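You operate a simulated robot arm through the tools that you are given. There is no shell and no other tool.

You are at the controls of a simulated two-armed robot. One attempt, no reset.

## Task
Pour the red-rimmed cup back into the purple-rimmed jug and dry the resting pipe.
Fine: the jug ends at 800 ml, spill nothing; put the cup back. Use the blue cloth and put it back. Set down upright: clear cup with a red rim.

It is judged by the outcome, as a careful person would: the job done as asked, and still so three seconds after it is handed in. It fails if anything else is knocked over, pushed out of place, dropped, spilled or broken. Flat cloth is picked up by pressing the open fingertips on it (5 to 10 N) and closing them slowly along it; thin cloth reads only 2 to 8 mm in the jaws.

## Robot
Two 7-joint arms with fingered hands on one trunk that stands fixed in place. Base frame: the origin is at the foot of the trunk, x ahead of it, y to its left, z up; the work surface is at about z = 0.8. Units: m, degrees, N and s.
The left shoulder is at [0.07, 0.171, 1.352], the right one opposite. Each reaches about 1.156 m from its shoulder. Payload 5 kg a hand.
The tool frame of a hand sits at the grasp point between the pads (the TCP): z along the fingers, y along the line on which they close. The tips reach 0.043 m beyond it. The gripper opens to 0.144 m; its body begins 0.05 m behind the TCP. The gripper is a hand of 5 fingers: y runs from the thumb to the fingers, the wrist lies at [-0.021, -0.124, -0.221] in the tool frame.
Orientation is that of the tool frame in the base frame, as a unit quaternion [x, y, z, w]. With the fingers straight down and the wrist toward the robot, the tool's x, y and z point along [0, 1, 0], [1, 0, 0] and [0, 0, -1] of the base frame.

## Interface
- The arms move only by the tool jog_arm. It takes "left_series", "right_series" or both (then of equal length, played together; a hand with none holds still); each is a list of rows, each a list of 2 entries, a list of its own where there are three numbers: the shift along the tool's x, y, z in units of 50 mm (1.0 is 50 mm), then the turn, a rotation vector about the tool's x, y, z in units of 6 degrees (1.0 is 6 degrees). In form: [[[dx, dy, dz], [rx, ry, rz]], ...]. A call has 1 to 20 rows; each row shifts and turns the commanded pose from where the row before left it, along the tool's axes as they then stand. A call with a number of a shift or a turn outside -1 to 1 is refused whole. Rows are played at 5 a second. More than 0.05 m and 8.6 degrees between two rows, and nothing of the call is played. Where a pose cannot be reached the arm comes as near as it can. A force on the tool above 50 N (or 10 N above the force at the start of the call, whichever is more), or a blocked arm, ends the call early, and 0.2 s more pass. In this call time passes only in rows, and 0.2 s behind the last. The reply holds the time, the measured pose of the TCP, the force on the tool along the base axes, the opening and the grip force, in the units named above and with some noise, with the torque about the TCP (base axes, N m) and any sound that the robot's microphone picked up, and new pictures: "views" is both (left out), scene, wrist or none (wrist: the cameras of the hands that moved).
- Cameras (640 x 400 px; columns grow to the right, rows downward): "scene" is now at [0.1218, -0.0337, 1.5808]; the picture's right is [-0.49, -0.87, 0.00], its down [-0.58, 0.33, -0.75] and it looks along [0.65, -0.37, -0.66] (base axes); focal length 260 px, centre (320, 200). "left" rides on the left gripper at [-0.086, -0.109, -0.168] in its tool frame; the picture's right is [-0.80, -0.28, 0.53], its down [0.54, -0.73, 0.42] and it looks along [0.27, 0.63, 0.73] (tool axes); focal length 275 px, centre (320, 200). "right" rides on the right gripper at [0.086, -0.108, -0.168] in its tool frame; the picture's right is [-0.80, 0.28, -0.53], its down [-0.54, -0.73, 0.42] and it looks along [-0.27, 0.63, 0.73] (tool axes); focal length 275 px, centre (320, 200). There is no depth. A picture from a camera that has moved, and an enlarged one, comes with that camera's place and axes in the base frame and with its lens. The place of the scene camera against the robot may be out by one fixed shift of up to 0.012 m in any direction.
- move_column(by): slides the trunk up (or, below 0, down) by that many m; the arms and the scene camera ride with it, the base frame stays. It gives what a move gives, with no picture.
- curl_fingers(index, middle, ring, little, thumb_bend, thumb_turn, hand): sets how far each is bent, from 0 (flat) to 100 (curled in); at 30 the hand is open as for a grip, at 70 the pads meet at the TCP. One left out holds its place. A second passes; each finger stops where it meets its share of the squeeze, and holds until it gets a number again. It is the only way to open and close the hand. It gives what a move gives, with no picture; readings hold the bend of each and the force on index, middle, ring, little, thumb and palm. thumb_turn goes from beside the hand (0) to across from the fingers (100), as for a grip.
- aim_head(pan, tilt): turns the head with the scene camera to pan (to the left, within 86 degrees either way) and tilt (down, from -29 to 69), counted from straight ahead of the robot. It gives what a move gives, and a new picture of the scene camera.
- enlarge(camera, box): a new picture of the part [left, top, right, bottom] of that camera's present view, enlarged. The clock stands still meanwhile.
- close_job(): hands the job in; it is judged then, once.

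Places have to be worked out from the pictures, the camera data and where the tool is seen. Open the grippers and draw the arms clear of the work before you hand the job in, unless the task says otherwise.

The tools are called after "Emit:" as a command line: name --argument value ..., lists and objects as JSON in quotes. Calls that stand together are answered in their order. jog_arm: Moves the arms, as the interface text tells. Its arguments: {"type":"object","properties":{"left_series":{"type":"array","items":{"type":"array"}},"right_series":{"type":"array","items":{"type":"array"}},"views":{"type":"string","enum":["both","scene","wrist","none"]}},"required":[]} The other tools are called the same way: move_column (by) moves the trunk up or down; curl_fingers (index, middle, ring, little, thumb_bend, thumb_turn, hand) moves the fingers one by one; aim_head (pan, tilt) turns the head that bears the scene camera; enlarge (camera, box) takes an enlarged picture of a part of a camera's view; close_job () hands the job in.

At the start:

```text
t: 0.0
left_position: [0.8144, -0.1528, 1.3306]
left_ee_rot: [0.707, 0.707, 0.0, 0.001]
left_force: [0.1, 0.6, 1.4]
left_torque: [0.0, -0.04, -0.03]
left_grip_width: 0.1435
left_grasp_force: 0.1
left_shape: jaw
left_bend: [30.0, 30.0, 30.0, 30.0, 30.0, 98.0]
left_finger forces: [0.0, 0.0, 0.0, 0.1, 0.0, 0.0]
right_position: [0.5335, -0.6508, 1.2339]
right_ee_rot: [0.707, 0.707, -0.001, 0.0]
right_force: [0.0, 0.1, -0.4]
right_torque: [0.01, -0.03, 0.01]
right_grip_width: 0.1437
right_grasp_force: 0.1
right_shape: jaw
right_bend: [30.0, 30.0, 30.0, 30.0, 30.0, 98.0]
right_finger forces: [0.0, 0.1, 0.0, 0.1, 0.0, 0.1]
trunk travel left (down, up): [-0.45, 0.49]
head pan, tilt (commanded): [-29.6, 41.6]
```

scene: 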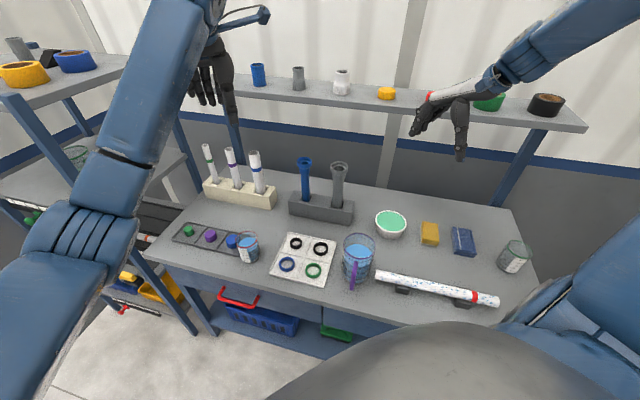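
right: 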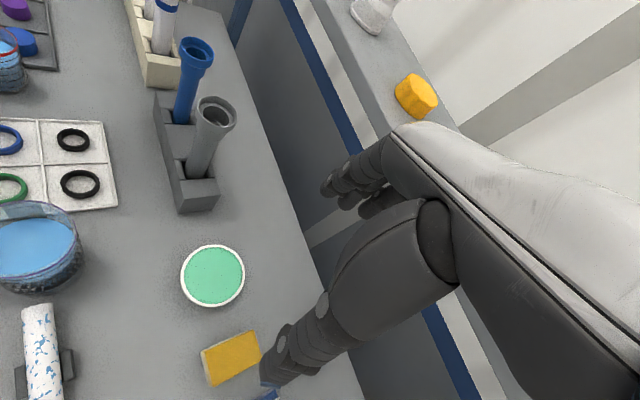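
left: 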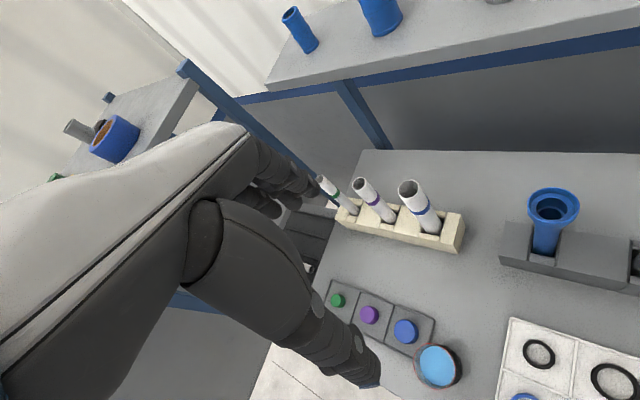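

I begin by looking closely at the scene: the cup with red rim near the colour tray, the jug with purple rim in the middle, the pipe resting on supports, and the blue cloth on the right.

Emit:
enlarge --camera "scene" --box '[220, 210, 400, 310]'

Emit:
enlarge --camera "scene" --box '[360, 200, 540, 312]'

Emit:
enlarge --camera "scene" --box '[320, 225, 400, 300]'

```text
3.56 times, centred on (310, 260) of scene
camera zoom: at [0.1218, -0.0337, 1.5808], right [-0.49, -0.87, 0.0], down [-0.58, 0.33, -0.75], along [0.65, -0.37, -0.66], focal length 926 px, centre (356, -13)
```

zoom: 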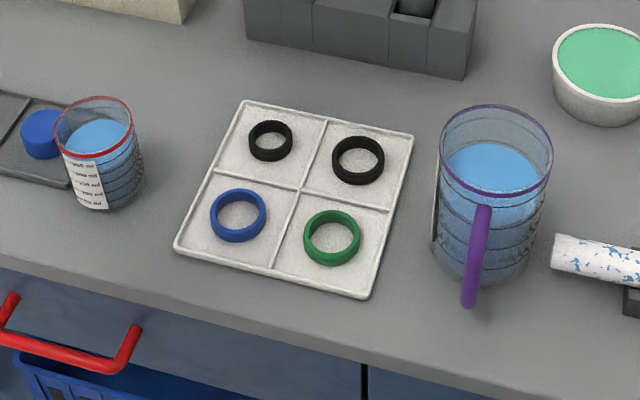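

```text
3.56 times, centred on (450, 256) of scene
camera zoom: at [0.1218, -0.0337, 1.5808], right [-0.49, -0.87, 0.0], down [-0.58, 0.33, -0.75], along [0.65, -0.37, -0.66], focal length 926 px, centre (-142, 1)
```

zoom: 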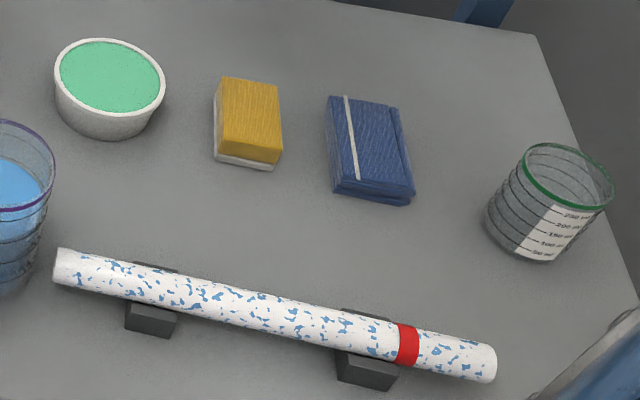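

```text
5.33 times, centred on (360, 262) of scene
camera zoom: at [0.1218, -0.0337, 1.5808], right [-0.49, -0.87, 0.0], down [-0.58, 0.33, -0.75], along [0.65, -0.37, -0.66], focal length 1389 px, centre (107, -133)
```

zoom: 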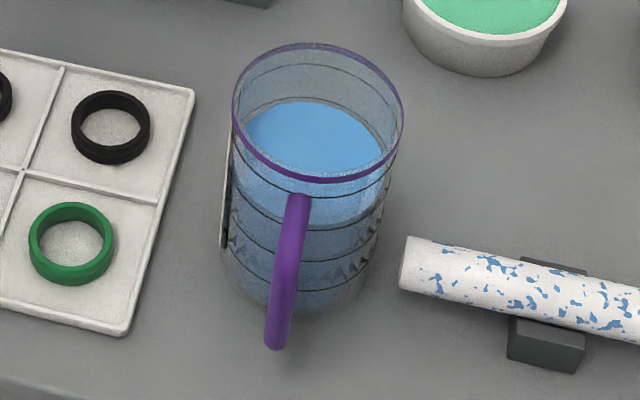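

The cup is near (0.74, -0.10) and the jug near (0.49, -0.39); the table runs at about 45 degrees to my base axes. I look closer at the cup and at the jug's surroundings from the wrist cameras before moving.

Emit:
enlarge --camera "left" --box '[320, 270, 480, 400]'

Emit:
enlarge --camera "right" --box '[0, 180, 160, 320]'

Emit:
enlarge --camera "scene" --box '[160, 210, 280, 285]'

```text
3.08 times, centred on (400, 335) of left
camera zoom: at [0.7065, -0.2407, 1.4978], right [-0.28, -0.8, -0.53], down [-0.73, 0.54, -0.42], along [0.63, 0.27, -0.73], focal length 847 px, centre (74, -215)
```

zoom: 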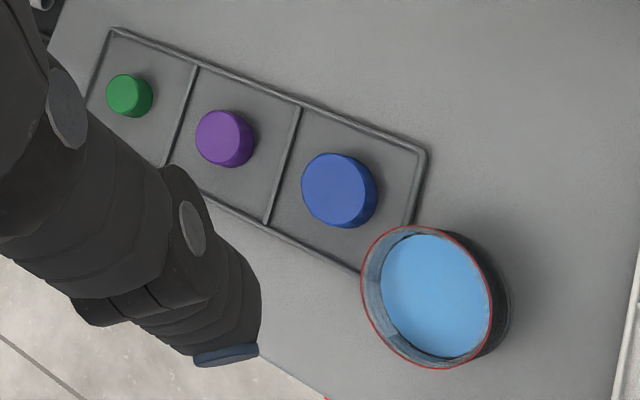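

```text
2.86 times, centred on (80, 250) of right
camera zoom: at [0.4248, -0.5661, 1.4017], right [0.28, -0.8, 0.53], down [-0.73, -0.54, -0.42], along [0.63, -0.27, -0.73], focal length 786 px, centre (1006, 57)
```

zoom: 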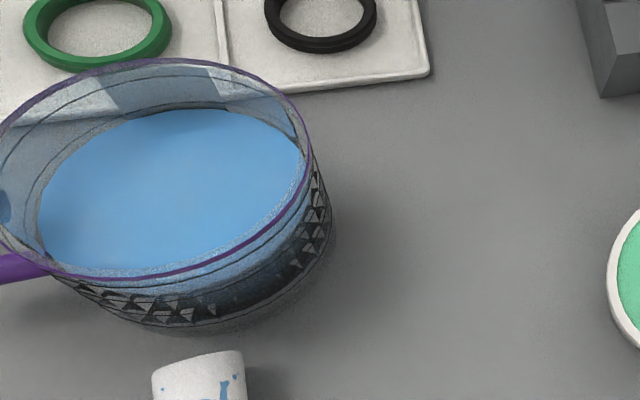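

```text
5.33 times, centred on (220, 248) of scene
camera zoom: at [0.1218, -0.0337, 1.5808], right [-0.49, -0.87, 0.0], down [-0.58, 0.33, -0.75], along [0.65, -0.37, -0.66], focal length 1389 px, centre (853, -53)
```

zoom: 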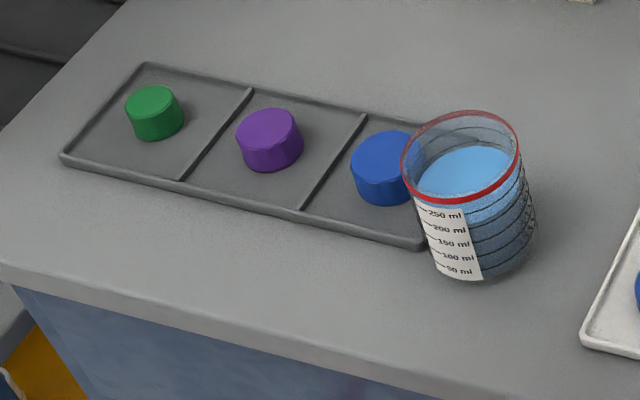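

The cup's label reads 50 to 250 ml and the jug has rings round it, its label on the far left side. I zoom right in on both to count the rings against the water levels.

Emit:
enlarge --camera "scene" --box '[334, 228, 386, 292]'

Emit:
enlarge --camera "scene" --box '[230, 226, 266, 268]'

Emit:
enlarge --camera "scene" --box '[490, 230, 540, 280]'

```text
6.25 times, centred on (360, 260) of scene
camera zoom: at [0.1218, -0.0337, 1.5808], right [-0.49, -0.87, 0.0], down [-0.58, 0.33, -0.75], along [0.65, -0.37, -0.66], focal length 1627 px, centre (70, -175)
```

zoom: 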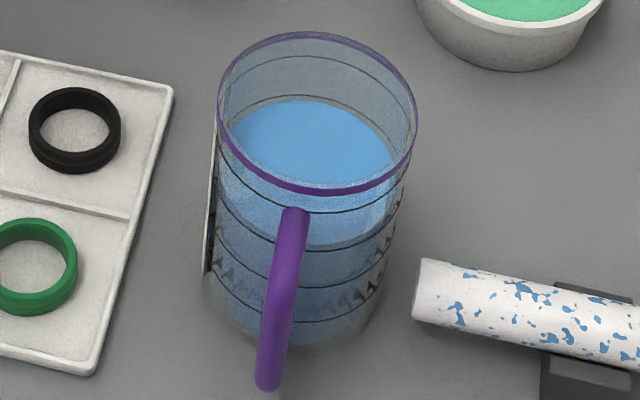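

```text
9.52 times, centred on (248, 247) of scene
camera zoom: at [0.1218, -0.0337, 1.5808], right [-0.49, -0.87, 0.0], down [-0.58, 0.33, -0.75], along [0.65, -0.37, -0.66], focal length 2480 px, centre (1006, -248)
```

zoom: 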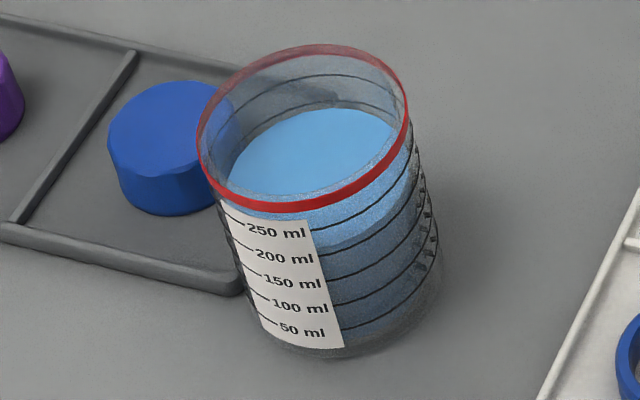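

```text
8.00 times, centred on (515, 255) of scene
camera zoom: at [0.1218, -0.0337, 1.5808], right [-0.49, -0.87, 0.0], down [-0.58, 0.33, -0.75], along [0.65, -0.37, -0.66], focal length 2083 px, centre (-1240, -240)
```

zoom: 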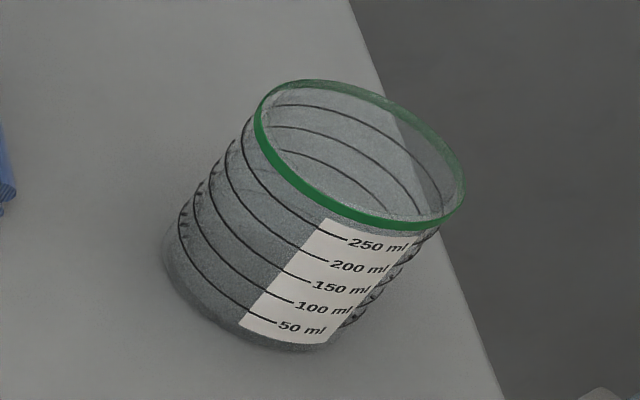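

The jug appears to have four rings (200/400/600/800) with water near the third one, and the cup holds about 200 ml, so the whole cup should bring it to 800; I'll verify later. I now yaw the left hand by +75° about the vertical, then begin to bring its fingers forward, well above the bench.

Emit:
jog_arm --left_series '[[[0, -1, 0], [0, 0, 0]], [[0, 0, 0], [0, 0, -1]], [[0, 0, 0], [0, 0, -1]], [[0, 0, 0], [0, 0, -1]], [[0, 0, 0], [0, 0, -1]], [[0, 0, 0], [0, 0, -1]], [[0, 0, 0], [0, 0, -1]], [[0, 0, 0], [0, 0, -1]], [[0, 0, 0], [0, 0, -1]], [[0, 0, 0], [0, 0, -1]], [[0, 0, 0], [0, 0, -1]], [[0, 0, 0], [0, 0, -1]], [[0, 0, 0], [0, 0, -1]], [[0, 0, 0], [0, 0, -0.5]], [[0, 0, 0], [0, -1, 0]], [[0, 0, 0], [0, -1, 0]], [[0, 0, 0], [0, -1, 0]], [[0, 0, 0], [0, -1, 0]], [[0, 0, 0], [0, -1, 0]]]' --views "both"

```text
t: 4.0
left_position: [0.7656, -0.1511, 1.3307]
left_ee_rot: [0.126, 0.958, -0.033, 0.257]
left_force: [0.6, -0.3, 0.3]
left_torque: [0.02, -0.01, -0.02]
left_grip_width: 0.144
left_grasp_force: 0.0
left_shape: jaw
left_bend: [30.0, 30.0, 30.0, 30.0, 30.0, 97.0]
left_finger forces: [0.1, 0.1, 0.1, 0.0, 0.1, 0.0]
right_position: [0.5342, -0.6497, 1.2343]
right_ee_rot: [0.707, 0.707, -0.001, 0.0]
right_force: [0.6, 0.1, 0.3]
right_torque: [-0.02, 0.01, -0.04]
right_grip_width: 0.1436
right_grasp_force: 0.0
right_shape: jaw
right_bend: [30.0, 30.0, 30.0, 30.0, 30.0, 98.0]
right_finger forces: [0.1, 0.0, 0.0, 0.1, 0.0, 0.0]
trunk travel left (down, up): [-0.45, 0.49]
head pan, tilt (commanded): [-29.6, 41.6]
camera scene: at [0.1217, -0.033, 1.5809], right [-0.49, -0.87, 0.0], down [-0.58, 0.33, -0.75], along [0.65, -0.37, -0.66], focal length 260 px, centre (320, 200)
camera left: at [0.728, -0.256, 1.5187], right [0.85, -0.52, -0.06], down [-0.44, -0.64, -0.64], along [0.29, 0.57, -0.77], focal length 275 px, centre (320, 200)
```

scene: 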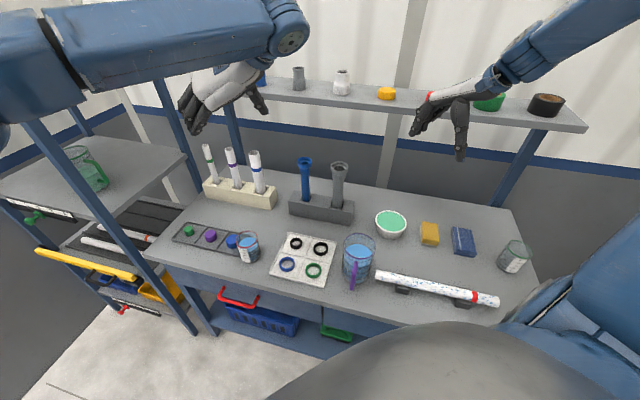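
left: 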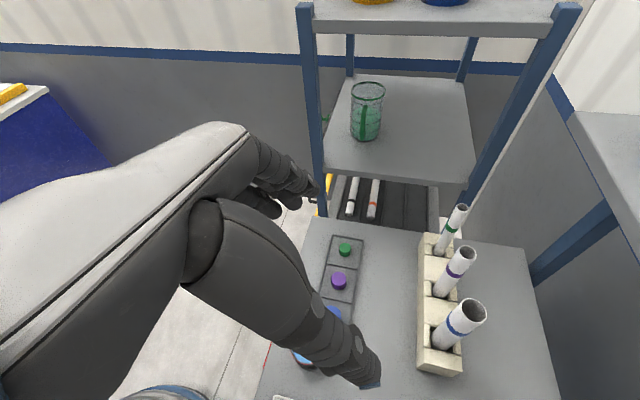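

The left hand is yawed to heading -15° and pitched 30°, nothing disturbed. I finish the pitch so the fingers point level, then come down diagonally to about 0.13 m in front of the cup, still above its rim.

Emit:
jog_arm --left_series '[[[0, 0, 0], [0, -1, 0]], [[0, 0, 0], [0, -1, 0]], [[0, 0, 0], [0, -1, 0]], [[0, 0, 0], [0, -1, 0]], [[0, 0, 0], [0, -1, 0]], [[0, 0, 0], [0, -1, 0]], [[0, 0, 0], [0, -1, 0]], [[0, 0, 0], [0, -1, 0]], [[0, 0, 0], [0, -1, 0]], [[0, 0, 0], [0, -1, 0]], [[0.84, 0.09, -0.37], [0, 0, 0]], [[0.84, 0.09, -0.37], [0, 0, 0]], [[0.84, 0.09, -0.37], [0, 0, 0]], [[0.84, 0.09, -0.37], [0, 0, 0]], [[0.84, 0.09, -0.37], [0, 0, 0]], [[0.84, 0.09, -0.37], [0, 0, 0]], [[0.84, 0.09, -0.37], [0, 0, 0]], [[0.84, 0.09, -0.37], [0, 0, 0]]]' --views "both"

```text
t: 7.8
left_position: [0.6694, -0.0816, 0.9961]
left_ee_rot: [0.098, 0.7, -0.087, 0.702]
left_force: [1.1, 0.2, 0.1]
left_torque: [0.01, 0.02, 0.0]
left_grip_width: 0.1441
left_grasp_force: 0.0
left_shape: jaw
left_bend: [30.0, 30.0, 30.0, 30.0, 30.0, 98.0]
left_finger forces: [0.1, 0.1, 0.0, 0.1, 0.0, 0.0]
left hand out of reach, approached as far as the arm can: row 5, 6, 7
right_position: [0.5317, -0.6522, 1.2336]
right_ee_rot: [0.707, 0.707, 0.0, 0.0]
right_force: [-0.4, 0.5, 0.2]
right_torque: [-0.02, -0.02, -0.01]
right_grip_width: 0.1438
right_grasp_force: 0.1
right_shape: jaw
right_bend: [30.0, 30.0, 30.0, 30.0, 30.0, 98.0]
right_finger forces: [0.1, 0.0, 0.0, 0.1, 0.0, 0.0]
trunk travel left (down, up): [-0.45, 0.49]
head pan, tilt (commanded): [-29.6, 41.6]
camera scene: at [0.1203, -0.0344, 1.581], right [-0.49, -0.87, 0.0], down [-0.58, 0.33, -0.75], along [0.65, -0.37, -0.66], focal length 260 px, centre (320, 200)
camera left: at [0.4785, -0.1449, 1.0795], right [0.44, -0.42, 0.79], down [0.22, -0.8, -0.55], along [0.87, 0.42, -0.26], focal length 275 px, centre (320, 200)
```

scene: 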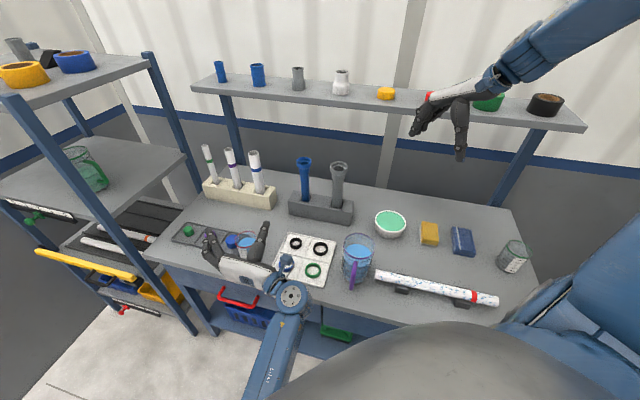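
left: 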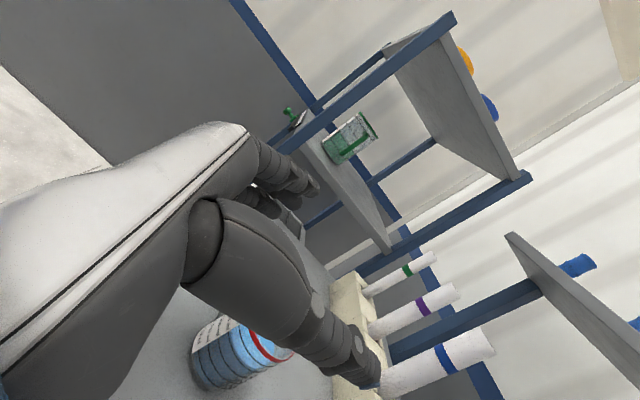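

The hand is now level with heading -15°, in front of and above the cup. The wrist camera sees the cup from the side; I zoom in to read its level.

Emit:
enlarge --camera "left" --box '[170, 300, 310, 400]'

Emit:
enlarge --camera "scene" --box '[180, 210, 290, 300]'

```text
4.00 times, centred on (240, 350) of left
camera zoom: at [0.4785, -0.1449, 1.0795], right [0.44, -0.42, 0.79], down [0.22, -0.8, -0.55], along [0.87, 0.42, -0.26], focal length 1101 px, centre (640, -400)
```

zoom: 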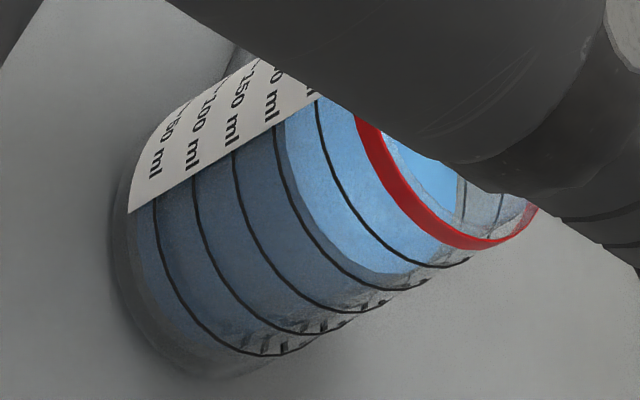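

```text
4.44 times, centred on (235, 255) of scene
camera zoom: at [0.1203, -0.0344, 1.581], right [-0.49, -0.87, 0.0], down [-0.58, 0.33, -0.75], along [0.65, -0.37, -0.66], focal length 1157 px, centre (698, -44)
```

zoom: 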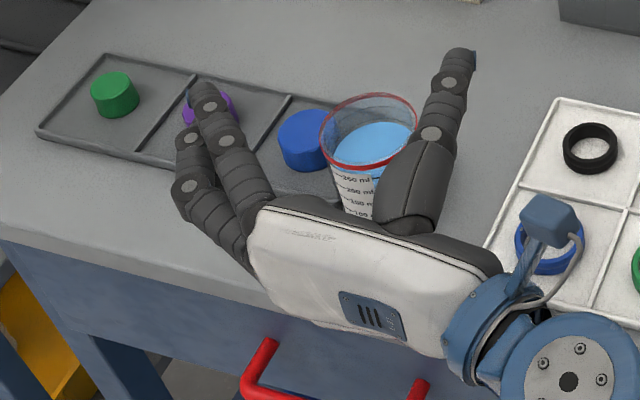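

The side view puts the cup's waterline right around the 200 ring, so cup ≈ 200 ml and jug ≈ 600 ml: the whole cup goes back. The start wrist view puts the cup centre at about (0.743, -0.108), rim at z≈0.885; I back off slightly and come down in front of it.

Emit:
jog_arm --left_series '[[[0, -0.12, -0.94], [0, 0, 0]], [[0.9, 0, 0], [0, 0, 0]], [[0.9, 0, 0], [0, 0, 0]], [[0.6, 0, 0], [0, 0, 0]]]' --views "both"

```text
t: 8.8
left_position: [0.6182, -0.0801, 0.9331]
left_ee_rot: [0.092, 0.701, -0.092, 0.701]
left_force: [-0.3, -0.2, -0.2]
left_torque: [0.0, 0.01, 0.01]
left_grip_width: 0.1437
left_grasp_force: 0.0
left_shape: jaw
left_bend: [30.0, 30.0, 30.0, 30.0, 30.0, 98.0]
left_finger forces: [0.0, 0.1, 0.0, 0.0, 0.1, 0.0]
left hand out of reach, approached as far as the arm can: row 3, 4
right_position: [0.5322, -0.6521, 1.2346]
right_ee_rot: [0.707, 0.707, 0.0, 0.0]
right_force: [-0.5, -0.8, 0.0]
right_torque: [-0.04, -0.06, 0.0]
right_grip_width: 0.1437
right_grasp_force: 0.0
right_shape: jaw
right_bend: [30.0, 30.0, 30.0, 30.0, 30.0, 98.0]
right_finger forces: [0.0, 0.0, 0.0, 0.0, 0.0, 0.0]
trunk travel left (down, up): [-0.45, 0.49]
head pan, tilt (commanded): [-29.6, 41.6]
camera scene: at [0.1197, -0.0337, 1.581], right [-0.49, -0.87, 0.0], down [-0.58, 0.33, -0.75], along [0.65, -0.37, -0.66], focal length 260 px, centre (320, 200)
camera left: at [0.4274, -0.142, 1.0192], right [0.44, -0.41, 0.8], down [0.22, -0.81, -0.54], along [0.87, 0.42, -0.27], focal length 275 px, centre (320, 200)
```

scene: 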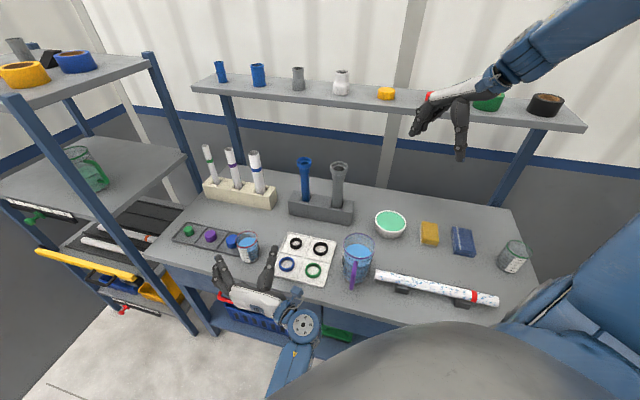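
left: 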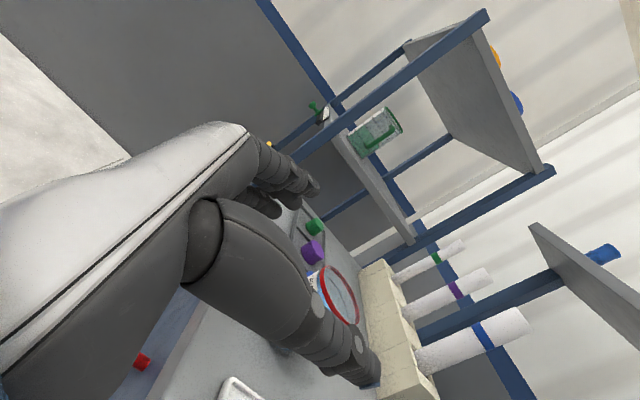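

The left arm stopped at z=0.933 because it cannot reach lower from this shoulder height. I'll raise the hand a little and then lower the trunk so the grasp height is comfortably in reach.

Emit:
jog_arm --left_series '[[[-1, 0, 0], [0, 0, 0]], [[-1, 0, 0], [0, 0, 0]]]' --views "none"

Emit:
move_column --by -0.12

```text
t: 9.4
left_position: [0.6182, -0.0598, 1.0262]
left_ee_rot: [0.107, 0.7, -0.076, 0.702]
left_force: [-0.9, 0.1, -0.3]
left_torque: [0.0, 0.0, -0.04]
left_grip_width: 0.1441
left_grasp_force: 0.0
left_shape: jaw
left_bend: [30.0, 30.0, 30.0, 30.0, 30.0, 97.0]
left_finger forces: [0.0, 0.0, 0.1, 0.0, 0.0, 0.1]
right_position: [0.533, -0.65, 1.2346]
right_ee_rot: [0.707, 0.707, 0.0, -0.001]
right_force: [-0.9, -0.7, 0.8]
right_torque: [0.01, 0.01, 0.01]
right_grip_width: 0.1437
right_grasp_force: 0.0
right_shape: jaw
right_bend: [30.0, 30.0, 30.0, 30.0, 30.0, 98.0]
right_finger forces: [0.0, 0.1, 0.0, 0.1, 0.0, 0.0]
trunk travel left (down, up): [-0.45, 0.49]
head pan, tilt (commanded): [-29.6, 41.6]
```

```text
t: 10.9
left_position: [0.6165, -0.0633, 0.9048]
left_ee_rot: [0.109, 0.701, -0.077, 0.7]
left_force: [0.4, -0.2, -0.1]
left_torque: [0.0, -0.03, 0.01]
left_grip_width: 0.1437
left_grasp_force: 0.1
left_shape: jaw
left_bend: [30.0, 30.0, 30.0, 30.0, 30.0, 97.0]
left_finger forces: [0.1, 0.1, 0.1, 0.0, 0.0, 0.1]
right_position: [0.5333, -0.6507, 1.1147]
right_ee_rot: [0.707, 0.708, 0.001, 0.0]
right_force: [-0.3, -0.7, 0.0]
right_torque: [-0.02, 0.0, -0.01]
right_grip_width: 0.1439
right_grasp_force: 0.0
right_shape: jaw
right_bend: [30.0, 30.0, 30.0, 30.0, 30.0, 98.0]
right_finger forces: [0.0, 0.0, 0.0, 0.1, 0.0, 0.0]
trunk travel left (down, up): [-0.33, 0.61]
head pan, tilt (commanded): [-29.6, 41.6]
```

Trunk lowered; the left TCP is at (0.617, -0.063, 0.905) with a small 2.5° roll. I correct the roll, centre laterally on the cup and lower to z≈0.857.

Emit:
jog_arm --left_series '[[[0, -0.21, 0], [0, 0, -0.43]], [[0.5, 0, 0], [0, 0, 0]], [[0.46, 0, 0], [0, 0, 0]]]' --views "both"

Emit:
enlarge --camera "scene" --box '[190, 190, 330, 290]'

```text
t: 11.7
left_position: [0.6181, -0.0692, 0.8598]
left_ee_rot: [0.094, 0.7, -0.09, 0.702]
left_force: [0.6, 0.2, 0.0]
left_torque: [-0.03, -0.02, -0.03]
left_grip_width: 0.1438
left_grasp_force: 0.1
left_shape: jaw
left_bend: [30.0, 30.0, 30.0, 30.0, 30.0, 98.0]
left_finger forces: [0.0, 0.0, 0.0, 0.0, 0.0, 0.0]
right_position: [0.5326, -0.651, 1.1137]
right_ee_rot: [0.707, 0.707, 0.0, 0.0]
right_force: [0.4, 0.4, 0.1]
right_torque: [-0.01, 0.02, 0.01]
right_grip_width: 0.1438
right_grasp_force: 0.0
right_shape: jaw
right_bend: [30.0, 30.0, 30.0, 30.0, 30.0, 98.0]
right_finger forces: [0.1, 0.1, 0.1, 0.0, 0.0, 0.0]
trunk travel left (down, up): [-0.33, 0.61]
head pan, tilt (commanded): [-29.6, 41.6]
camera scene: at [0.1217, -0.0339, 1.4609], right [-0.49, -0.87, 0.0], down [-0.58, 0.33, -0.75], along [0.65, -0.37, -0.66], focal length 260 px, centre (320, 200)
camera left: at [0.4285, -0.1331, 0.9442], right [0.44, -0.42, 0.8], down [0.22, -0.81, -0.55], along [0.87, 0.42, -0.26], focal length 275 px, centre (320, 200)
```

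scene: 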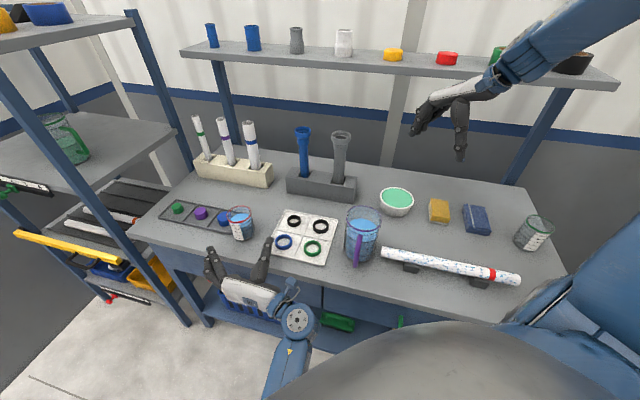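
left: 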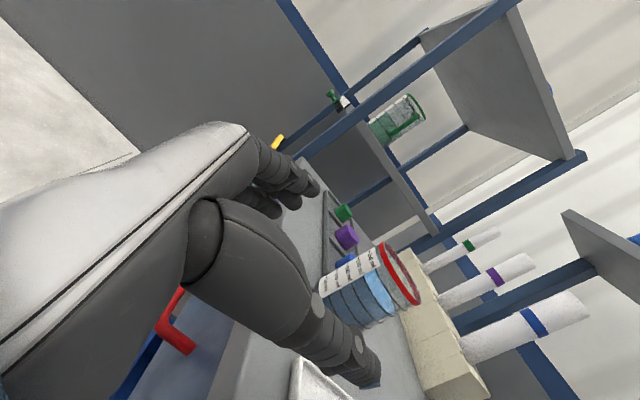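

```text
4.00 times, centred on (260, 240) of scene
camera zoom: at [0.1217, -0.0339, 1.4609], right [-0.49, -0.87, 0.0], down [-0.58, 0.33, -0.75], along [0.65, -0.37, -0.66], focal length 1042 px, centre (560, 40)
```

zoom: 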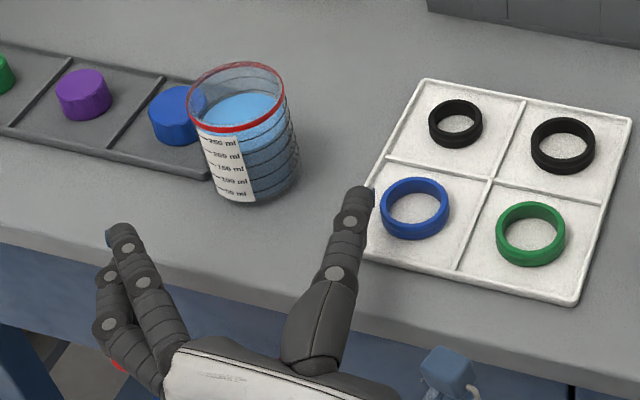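

Good view now: the cup stands clear in the wrist camera at a shallow angle. I zoom in there to fix its position, rim height and waterline.

Emit:
enlarge --camera "left" --box '[300, 225, 440, 335]'

Emit:
enlarge --camera "scene" --box '[335, 195, 395, 275]'

```text
3.64 times, centred on (370, 280) of left
camera zoom: at [0.4285, -0.1331, 0.9442], right [0.44, -0.42, 0.8], down [0.22, -0.81, -0.55], along [0.87, 0.42, -0.26], focal length 1001 px, centre (138, -91)
```

zoom: 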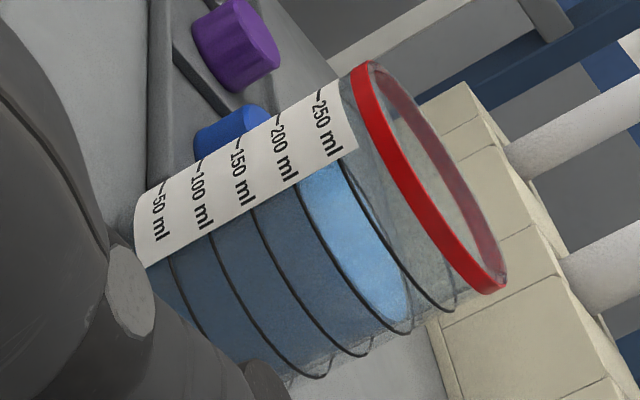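

```text
5.00 times, centred on (365, 235) of scene
camera zoom: at [0.1217, -0.0339, 1.4609], right [-0.49, -0.87, 0.0], down [-0.58, 0.33, -0.75], along [0.65, -0.37, -0.66], focal length 1302 px, centre (95, 25)
```

zoom: 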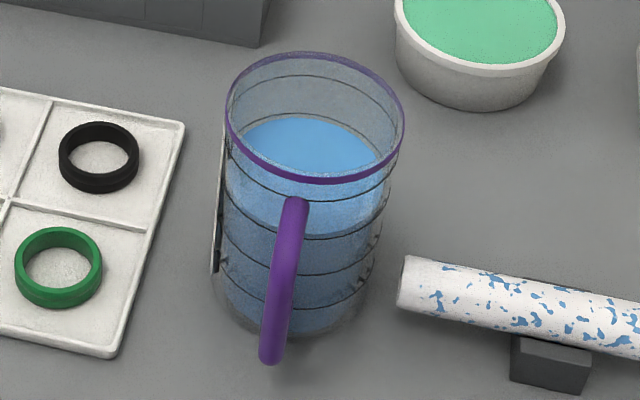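

The waterline sits right on the 200 ml ring, and the cup centre works out at (0.744, -0.108), rim z≈0.89. I advance 80 mm along the heading and check clearance to the blue disc.

Emit:
jog_arm --left_series '[[[0, -0.1, 0.4], [0, 0, 0]], [[0, 0, 0.6], [0, 0, 0]], [[0, 0, 0.6], [0, 0, 0]]]' --views "both"

Emit:
enlarge --camera "scene" --box '[180, 180, 300, 280]'

Emit:
enlarge --camera "left" --box '[240, 150, 480, 390]'

```text
t: 12.7
left_position: [0.6789, -0.0599, 0.8145]
left_ee_rot: [0.116, 0.714, -0.059, 0.688]
left_force: [-40.8, 3.8, 13.7]
left_torque: [0.74, 0.55, 3.16]
left_grip_width: 0.1432
left_grasp_force: 0.0
left_shape: jaw
left_bend: [30.0, 30.0, 30.0, 30.0, 30.0, 97.0]
left_finger forces: [0.0, 8.6, 27.2, 0.0, 2.8, 0.0]
right_position: [0.5313, -0.6509, 1.1151]
right_ee_rot: [0.707, 0.707, 0.0, 0.001]
right_force: [1.1, 0.5, 0.3]
right_torque: [-0.02, 0.04, 0.03]
right_grip_width: 0.1438
right_grasp_force: 0.1
right_shape: jaw
right_bend: [30.0, 30.0, 30.0, 30.0, 30.0, 98.0]
right_finger forces: [0.0, 0.1, 0.0, 0.0, 0.1, 0.0]
trunk travel left (down, up): [-0.33, 0.61]
head pan, tilt (commanded): [-29.6, 41.6]
stopped in row 3 (left hand): the arm was blocked; the commanded pose is now the measured one
camera scene: at [0.1169, -0.0336, 1.4614], right [-0.49, -0.87, 0.0], down [-0.58, 0.33, -0.75], along [0.65, -0.37, -0.66], focal length 260 px, centre (320, 200)
camera left: at [0.4924, -0.1327, 0.9], right [0.47, -0.47, 0.75], down [0.21, -0.76, -0.61], along [0.86, 0.45, -0.25], focal length 275 px, centre (320, 200)
```

scene: 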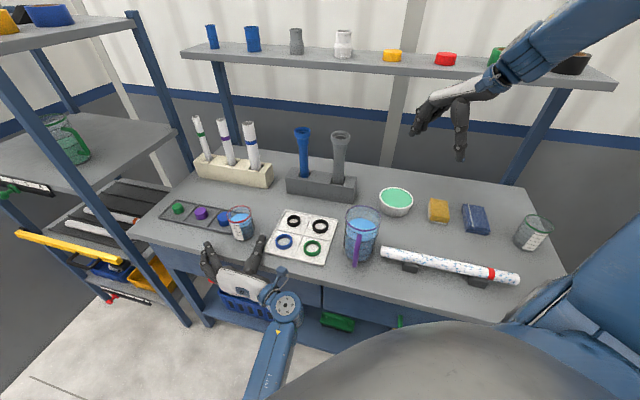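
left: 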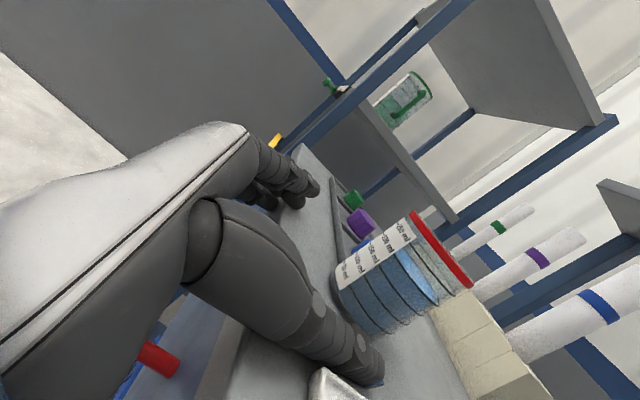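

```text
4.00 times, centred on (240, 230) of scene
camera zoom: at [0.1169, -0.0336, 1.4614], right [-0.49, -0.87, 0.0], down [-0.58, 0.33, -0.75], along [0.65, -0.37, -0.66], focal length 1042 px, centre (640, 80)
```

zoom: 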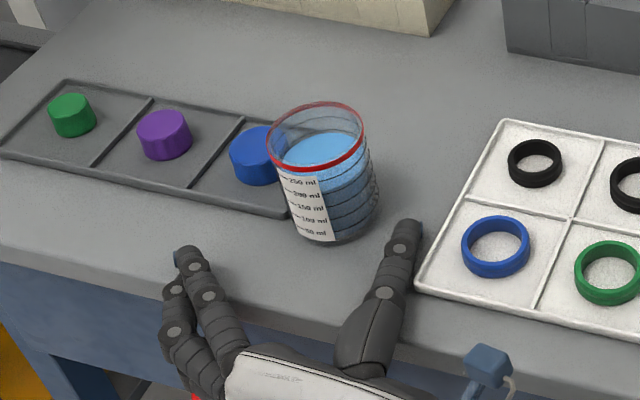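

```text
1.67 times, centred on (360, 270) of left
camera zoom: at [0.4924, -0.1327, 0.9], right [0.47, -0.47, 0.75], down [0.21, -0.76, -0.61], along [0.86, 0.45, -0.25], focal length 459 px, centre (253, 83)
```

zoom: 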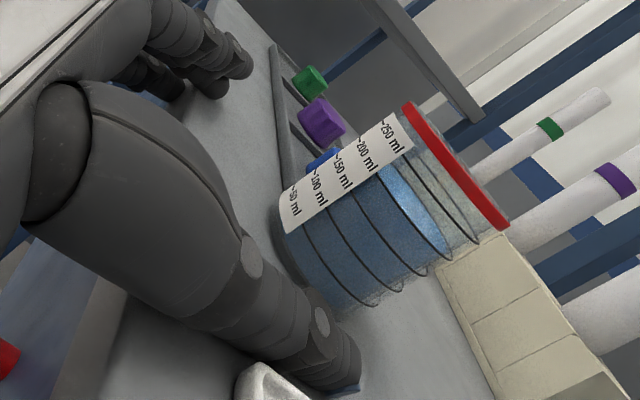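

The hand sagged about 45 mm while advancing and the fingers met the table's front edge (about 40 N); the cup and tray look undisturbed. The wrist seems strained at heading -15°, so I back away and up, and will use a heading that suits the left arm better.

Emit:
jog_arm --left_series '[[[0, 0, -0.6], [0, 0, 0]], [[0, 0, -0.6], [0, 0, 0]], [[-0.6, 0, -0.6], [0, 0, 0]], [[-0.8, 0, 0], [0, 0, 0]], [[-0.8, 0, 0], [0, 0, 0]]]' --views "scene"

```text
t: 13.9
left_position: [0.5967, -0.0413, 0.9184]
left_ee_rot: [0.127, 0.717, -0.054, 0.683]
left_force: [-0.2, -0.1, 0.1]
left_torque: [0.01, 0.02, 0.0]
left_grip_width: 0.144
left_grasp_force: 0.1
left_shape: jaw
left_bend: [30.0, 30.0, 30.0, 30.0, 30.0, 97.0]
left_finger forces: [0.1, 0.1, 0.0, 0.1, 0.0, 0.0]
right_position: [0.5324, -0.6509, 1.1145]
right_ee_rot: [0.707, 0.707, 0.0, 0.0]
right_force: [0.4, -0.1, 0.0]
right_torque: [-0.02, -0.01, -0.03]
right_grip_width: 0.1435
right_grasp_force: 0.0
right_shape: jaw
right_bend: [30.0, 30.0, 30.0, 30.0, 30.0, 98.0]
right_finger forces: [0.1, 0.0, 0.0, 0.1, 0.0, 0.0]
trunk travel left (down, up): [-0.33, 0.61]
head pan, tilt (commanded): [-29.6, 41.6]
camera scene: at [0.1207, -0.0333, 1.4608], right [-0.49, -0.87, 0.0], down [-0.58, 0.33, -0.75], along [0.65, -0.37, -0.66], focal length 260 px, centre (320, 200)
```

scene: 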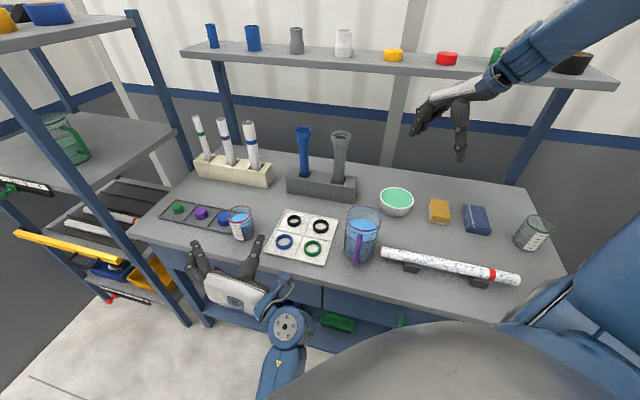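

Free again at (0.597, -0.041, 0.918). I level out the small roll and pitch, and turn the heading to about -35°, which suits the left wrist better while the short little finger still clears the blue disc.

Emit:
jog_arm --left_series '[[[0, 0, 0], [0, 0, -0.92]], [[0, 0, 0], [0, -0.58, 0]], [[0, 0, 0], [0.85, 0, 0]], [[0, 0, 0], [0.85, 0, 0]], [[0, 0, 0], [0.85, 0, 0]], [[0, 0, 0], [0.86, 0, 0]]]' --views "none"

```text
t: 15.3
left_position: [0.5989, -0.0482, 0.9268]
left_ee_rot: [0.203, 0.67, -0.222, 0.679]
left_force: [0.5, 0.6, -0.3]
left_torque: [0.0, -0.04, 0.02]
left_grip_width: 0.144
left_grasp_force: 0.0
left_shape: jaw
left_bend: [30.0, 30.0, 30.0, 30.0, 30.0, 97.0]
left_finger forces: [0.0, 0.1, 0.1, 0.0, 0.0, 0.0]
right_position: [0.5332, -0.6499, 1.1136]
right_ee_rot: [0.707, 0.707, 0.001, 0.0]
right_force: [-0.9, -0.4, 0.0]
right_torque: [0.0, -0.03, 0.0]
right_grip_width: 0.1437
right_grasp_force: 0.0
right_shape: jaw
right_bend: [30.0, 30.0, 30.0, 30.0, 30.0, 98.0]
right_finger forces: [0.0, 0.0, 0.0, 0.0, 0.0, 0.0]
trunk travel left (down, up): [-0.33, 0.61]
head pan, tilt (commanded): [-29.6, 41.6]
```

Heading is now -35° and the pose is well held. I shift sideways in line with the cup and come down in smaller steps, checking the measured pose.

Emit:
jog_arm --left_series '[[[0, 0.67, 0], [0, 0, 0]], [[0.5, 0, 0], [0, 0, 0]], [[0.5, 0, 0.1], [0, 0, 0.2]]]' --views "wrist"

```text
t: 16.3
left_position: [0.6389, 0.0023, 0.8804]
left_ee_rot: [0.274, 0.651, -0.177, 0.685]
left_force: [-1.6, -3.0, 3.3]
left_torque: [0.11, 0.25, 0.26]
left_grip_width: 0.144
left_grasp_force: 0.1
left_shape: jaw
left_bend: [30.0, 30.0, 30.0, 30.0, 30.0, 97.0]
left_finger forces: [0.0, 0.1, 0.0, 0.1, 0.0, 0.1]
right_position: [0.5303, -0.6526, 1.1173]
right_ee_rot: [0.71, 0.704, -0.004, 0.001]
right_force: [-4.0, -4.2, 0.2]
right_torque: [0.43, -0.43, -0.07]
right_grip_width: 0.1439
right_grasp_force: 0.0
right_shape: jaw
right_bend: [30.0, 30.0, 30.0, 30.0, 30.0, 98.0]
right_finger forces: [0.1, 0.0, 0.0, 0.0, 0.0, 0.0]
trunk travel left (down, up): [-0.33, 0.61]
head pan, tilt (commanded): [-29.6, 41.6]
stopped in row 3 (left hand): the arm was blocked; the commanded pose is now the measured one
camera left: at [0.4327, 0.0061, 0.9501], right [0.18, -0.64, 0.75], down [-0.05, -0.77, -0.64], along [0.98, 0.08, -0.17], focal length 275 px, centre (320, 200)
```

left: 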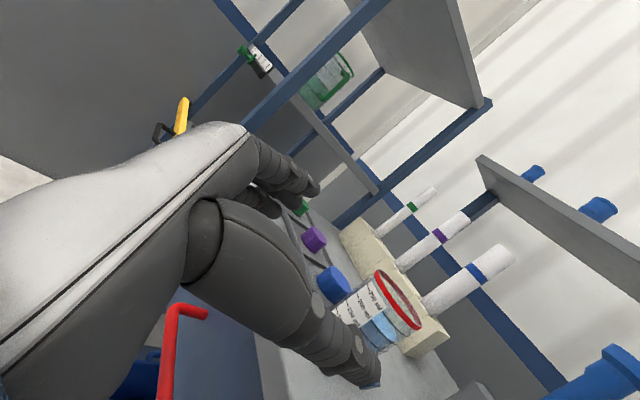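

The left arm was blocked again with no finger contact, so its elbow is binding against the torso; the left arm is a poor choice here. The right arm reaches the cup more naturally, with only its thumb on the tray side, so I lift the left arm up and out of the way first.

Emit:
jog_arm --left_series '[[[-0.6, 0, -0.3], [0, 0, 0]], [[-0.8, 0, -0.3], [0, 0, 0]], [[-0.9, 0, 0], [0, 0, 0]], [[-0.9, 0, 0], [0, 0, 0]], [[-0.9, 0, 0], [0, 0, 0]], [[-0.9, 0, 0], [0, 0, 0]]]' --views "scene"

```text
t: 17.2
left_position: [0.6076, 0.0194, 0.9776]
left_ee_rot: [0.349, 0.645, -0.135, 0.666]
left_force: [-2.0, -3.2, 3.1]
left_torque: [0.11, 0.14, 0.31]
left_grip_width: 0.1441
left_grasp_force: 0.1
left_shape: jaw
left_bend: [30.0, 30.0, 30.0, 30.0, 30.0, 97.0]
left_finger forces: [0.1, 0.0, 0.0, 0.0, 0.0, 0.1]
right_position: [0.5339, -0.6516, 1.117]
right_ee_rot: [0.71, 0.704, -0.005, -0.001]
right_force: [-4.9, -4.7, -0.5]
right_torque: [0.4, -0.4, -0.05]
right_grip_width: 0.1437
right_grasp_force: 0.1
right_shape: jaw
right_bend: [30.0, 30.0, 30.0, 30.0, 30.0, 98.0]
right_finger forces: [0.0, 0.0, 0.1, 0.0, 0.0, 0.0]
trunk travel left (down, up): [-0.33, 0.61]
head pan, tilt (commanded): [-29.6, 41.6]
stopped in row 4 (left hand): the arm was blocked; the commanded pose is now the measured one
camera scene: at [0.1304, -0.027, 1.4642], right [-0.5, -0.87, 0.01], down [-0.58, 0.33, -0.75], along [0.64, -0.37, -0.67], focal length 260 px, centre (320, 200)
```

scene: 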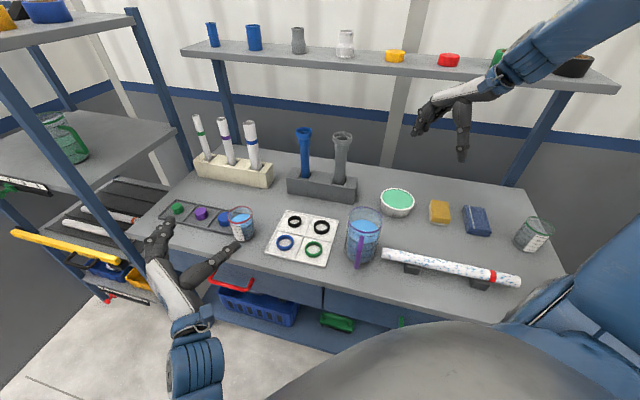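

The elbow still presses on my own column (the trunk is swaying slightly). I pull the left hand up and outward to the left, away from the cup, to free it.

Emit:
jog_arm --left_series '[[[-0.39, 0.63, -0.1], [0, 0, 0]], [[-0.39, 0.63, -0.1], [0, 0, 0]], [[-0.39, 0.63, -0.1], [0, 0, 0]], [[-0.39, 0.63, -0.1], [0, 0, 0]], [[-0.39, 0.63, -0.1], [0, 0, 0]], [[-0.39, 0.63, -0.1], [0, 0, 0]]]' --views "scene"

```text
t: 18.6
left_position: [0.6803, 0.1434, 1.1281]
left_ee_rot: [0.349, 0.656, -0.133, 0.656]
left_force: [-0.4, -0.2, 0.0]
left_torque: [0.0, -0.04, -0.02]
left_grip_width: 0.144
left_grasp_force: 0.1
left_shape: jaw
left_bend: [30.0, 30.0, 30.0, 30.0, 30.0, 98.0]
left_finger forces: [0.0, 0.0, 0.0, 0.0, 0.0, 0.0]
right_position: [0.5327, -0.6521, 1.1138]
right_ee_rot: [0.708, 0.706, 0.0, 0.0]
right_force: [-0.5, 0.2, -0.3]
right_torque: [-0.02, 0.02, -0.01]
right_grip_width: 0.1438
right_grasp_force: 0.1
right_shape: jaw
right_bend: [30.0, 30.0, 30.0, 30.0, 30.0, 98.0]
right_finger forces: [0.0, 0.1, 0.0, 0.1, 0.0, 0.0]
trunk travel left (down, up): [-0.33, 0.61]
head pan, tilt (commanded): [-29.6, 41.6]
camera scene: at [0.1217, -0.0325, 1.4608], right [-0.49, -0.87, 0.0], down [-0.58, 0.33, -0.75], along [0.65, -0.37, -0.66], focal length 260 px, centre (320, 200)
```

scene: 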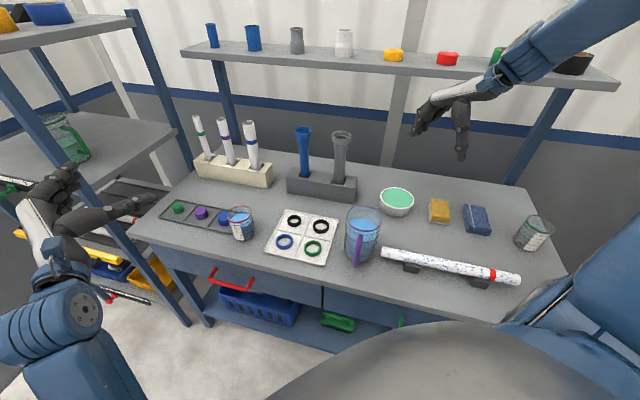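

Left arm is free again and the bench is undisturbed. Now I move it further left and up, while the right hand yaws to heading +30° and travels above the bench toward the cup.

Emit:
jog_arm --left_series '[[[-0.32, 0.58, -0.42], [0, 0, 0]], [[-0.32, 0.58, -0.42], [0, 0, 0]], [[-0.32, 0.58, -0.42], [0, 0, 0]], [[-0.32, 0.58, -0.42], [0, 0, 0]], [[0, 0, 0], [0, 0, 0]], [[0, 0, 0], [0, 0, 0]], [[0, 0, 0], [0, 0, 0]], [[0, 0, 0], [0, 0, 0]], [[0, 0, 0], [0, 0, 0]], [[0, 0, 0], [0, 0, 0]], [[0, 0, 0], [0, 0, 0]], [[0, 0, 0], [0, 0, 0]], [[0, 0, 0], [0, 0, 0]], [[0, 0, 0], [0, 0, 0]], [[0, 0, 0], [0, 0, 0]], [[0, 0, 0], [0, 0, 0]], [[0, 0, 0], [0, 0, 0]], [[0, 0, 0], [0, 0, 0]], [[0, 0, 0], [0, 0, 0]], [[0, 0, 0], [0, 0, 0]]]' --right_series '[[[0, 0, 0], [0, 0, 1]], [[0, 0, 0], [0, 0, 1]], [[0, 0, 0], [0, 0, 1]], [[0, 0, 0], [0, 0, 1]], [[0, 0, 0], [0, 0, 1]], [[0, 0, 0], [0, 0, 1]], [[0, 0, 0], [0, 0, 1]], [[0, 0, 0], [0, 0, 1]], [[0, 0, 0], [0, 0, 1]], [[0, 0, 0], [0, 0, 1]], [[0.65, -0.62, -0.08], [0, 0, 0]], [[0.65, -0.62, -0.08], [0, 0, 0]], [[0.65, -0.62, -0.08], [0, 0, 0]], [[0.65, -0.62, -0.08], [0, 0, 0]], [[0.65, -0.62, -0.08], [0, 0, 0]], [[0.65, -0.62, -0.08], [0, 0, 0]], [[0.65, -0.62, -0.08], [0, 0, 0]], [[0.65, -0.62, -0.08], [0, 0, 0]], [[0.65, -0.62, -0.08], [0, 0, 0]], [[0.65, -0.62, -0.08], [0, 0, 0]]]' --views "both"

```text
t: 22.8
left_position: [0.6849, 0.262, 1.2362]
left_ee_rot: [0.34, 0.651, -0.14, 0.664]
left_force: [0.3, 1.2, -0.6]
left_torque: [-0.02, -0.05, -0.02]
left_grip_width: 0.1441
left_grasp_force: 0.0
left_shape: jaw
left_bend: [30.0, 30.0, 30.0, 30.0, 30.0, 98.0]
left_finger forces: [0.0, 0.0, 0.1, 0.1, 0.1, 0.0]
right_position: [0.622, -0.4256, 0.9949]
right_ee_rot: [0.966, 0.258, -0.002, 0.0]
right_force: [-0.7, 0.4, 0.2]
right_torque: [-0.05, 0.04, 0.02]
right_grip_width: 0.1441
right_grasp_force: 0.1
right_shape: jaw
right_bend: [30.0, 30.0, 30.0, 30.0, 30.0, 98.0]
right_finger forces: [0.0, 0.1, 0.0, 0.0, 0.1, 0.0]
right hand out of reach, approached as far as the arm can: row 3, 4, 5, 6, 7, 8, 9, 10, 11
trunk travel left (down, up): [-0.33, 0.61]
head pan, tilt (commanded): [-29.6, 41.6]
camera scene: at [0.1227, -0.0311, 1.4607], right [-0.49, -0.87, 0.0], down [-0.58, 0.33, -0.75], along [0.65, -0.37, -0.66], focal length 260 px, centre (320, 200)
camera right: at [0.6412, -0.2896, 1.162], right [-0.55, -0.64, 0.54], down [-0.83, 0.36, -0.42], along [0.08, -0.68, -0.73], focal length 275 px, centre (320, 200)
camera left: at [0.4773, 0.2666, 1.3017], right [0.14, -0.75, 0.65], down [-0.07, -0.66, -0.75], along [0.99, 0.06, -0.14], focal length 275 px, centre (320, 200)
```

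scene: 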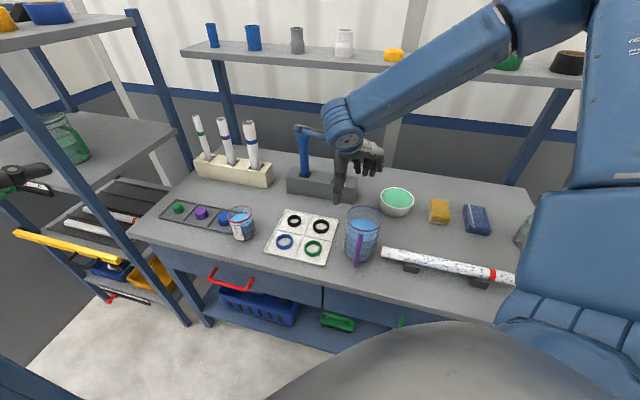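
right: 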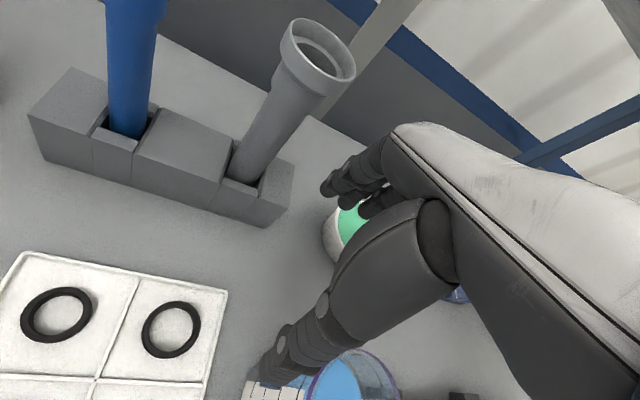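
left: 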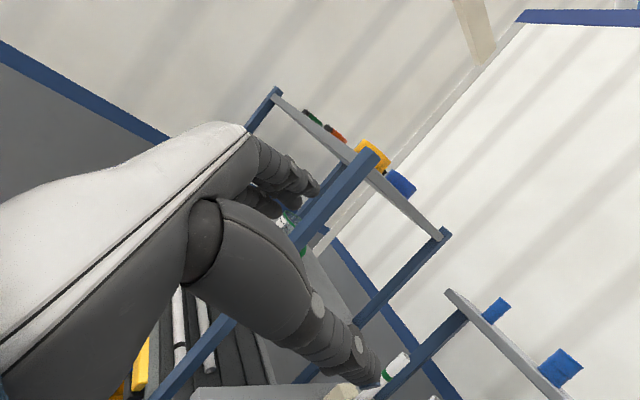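

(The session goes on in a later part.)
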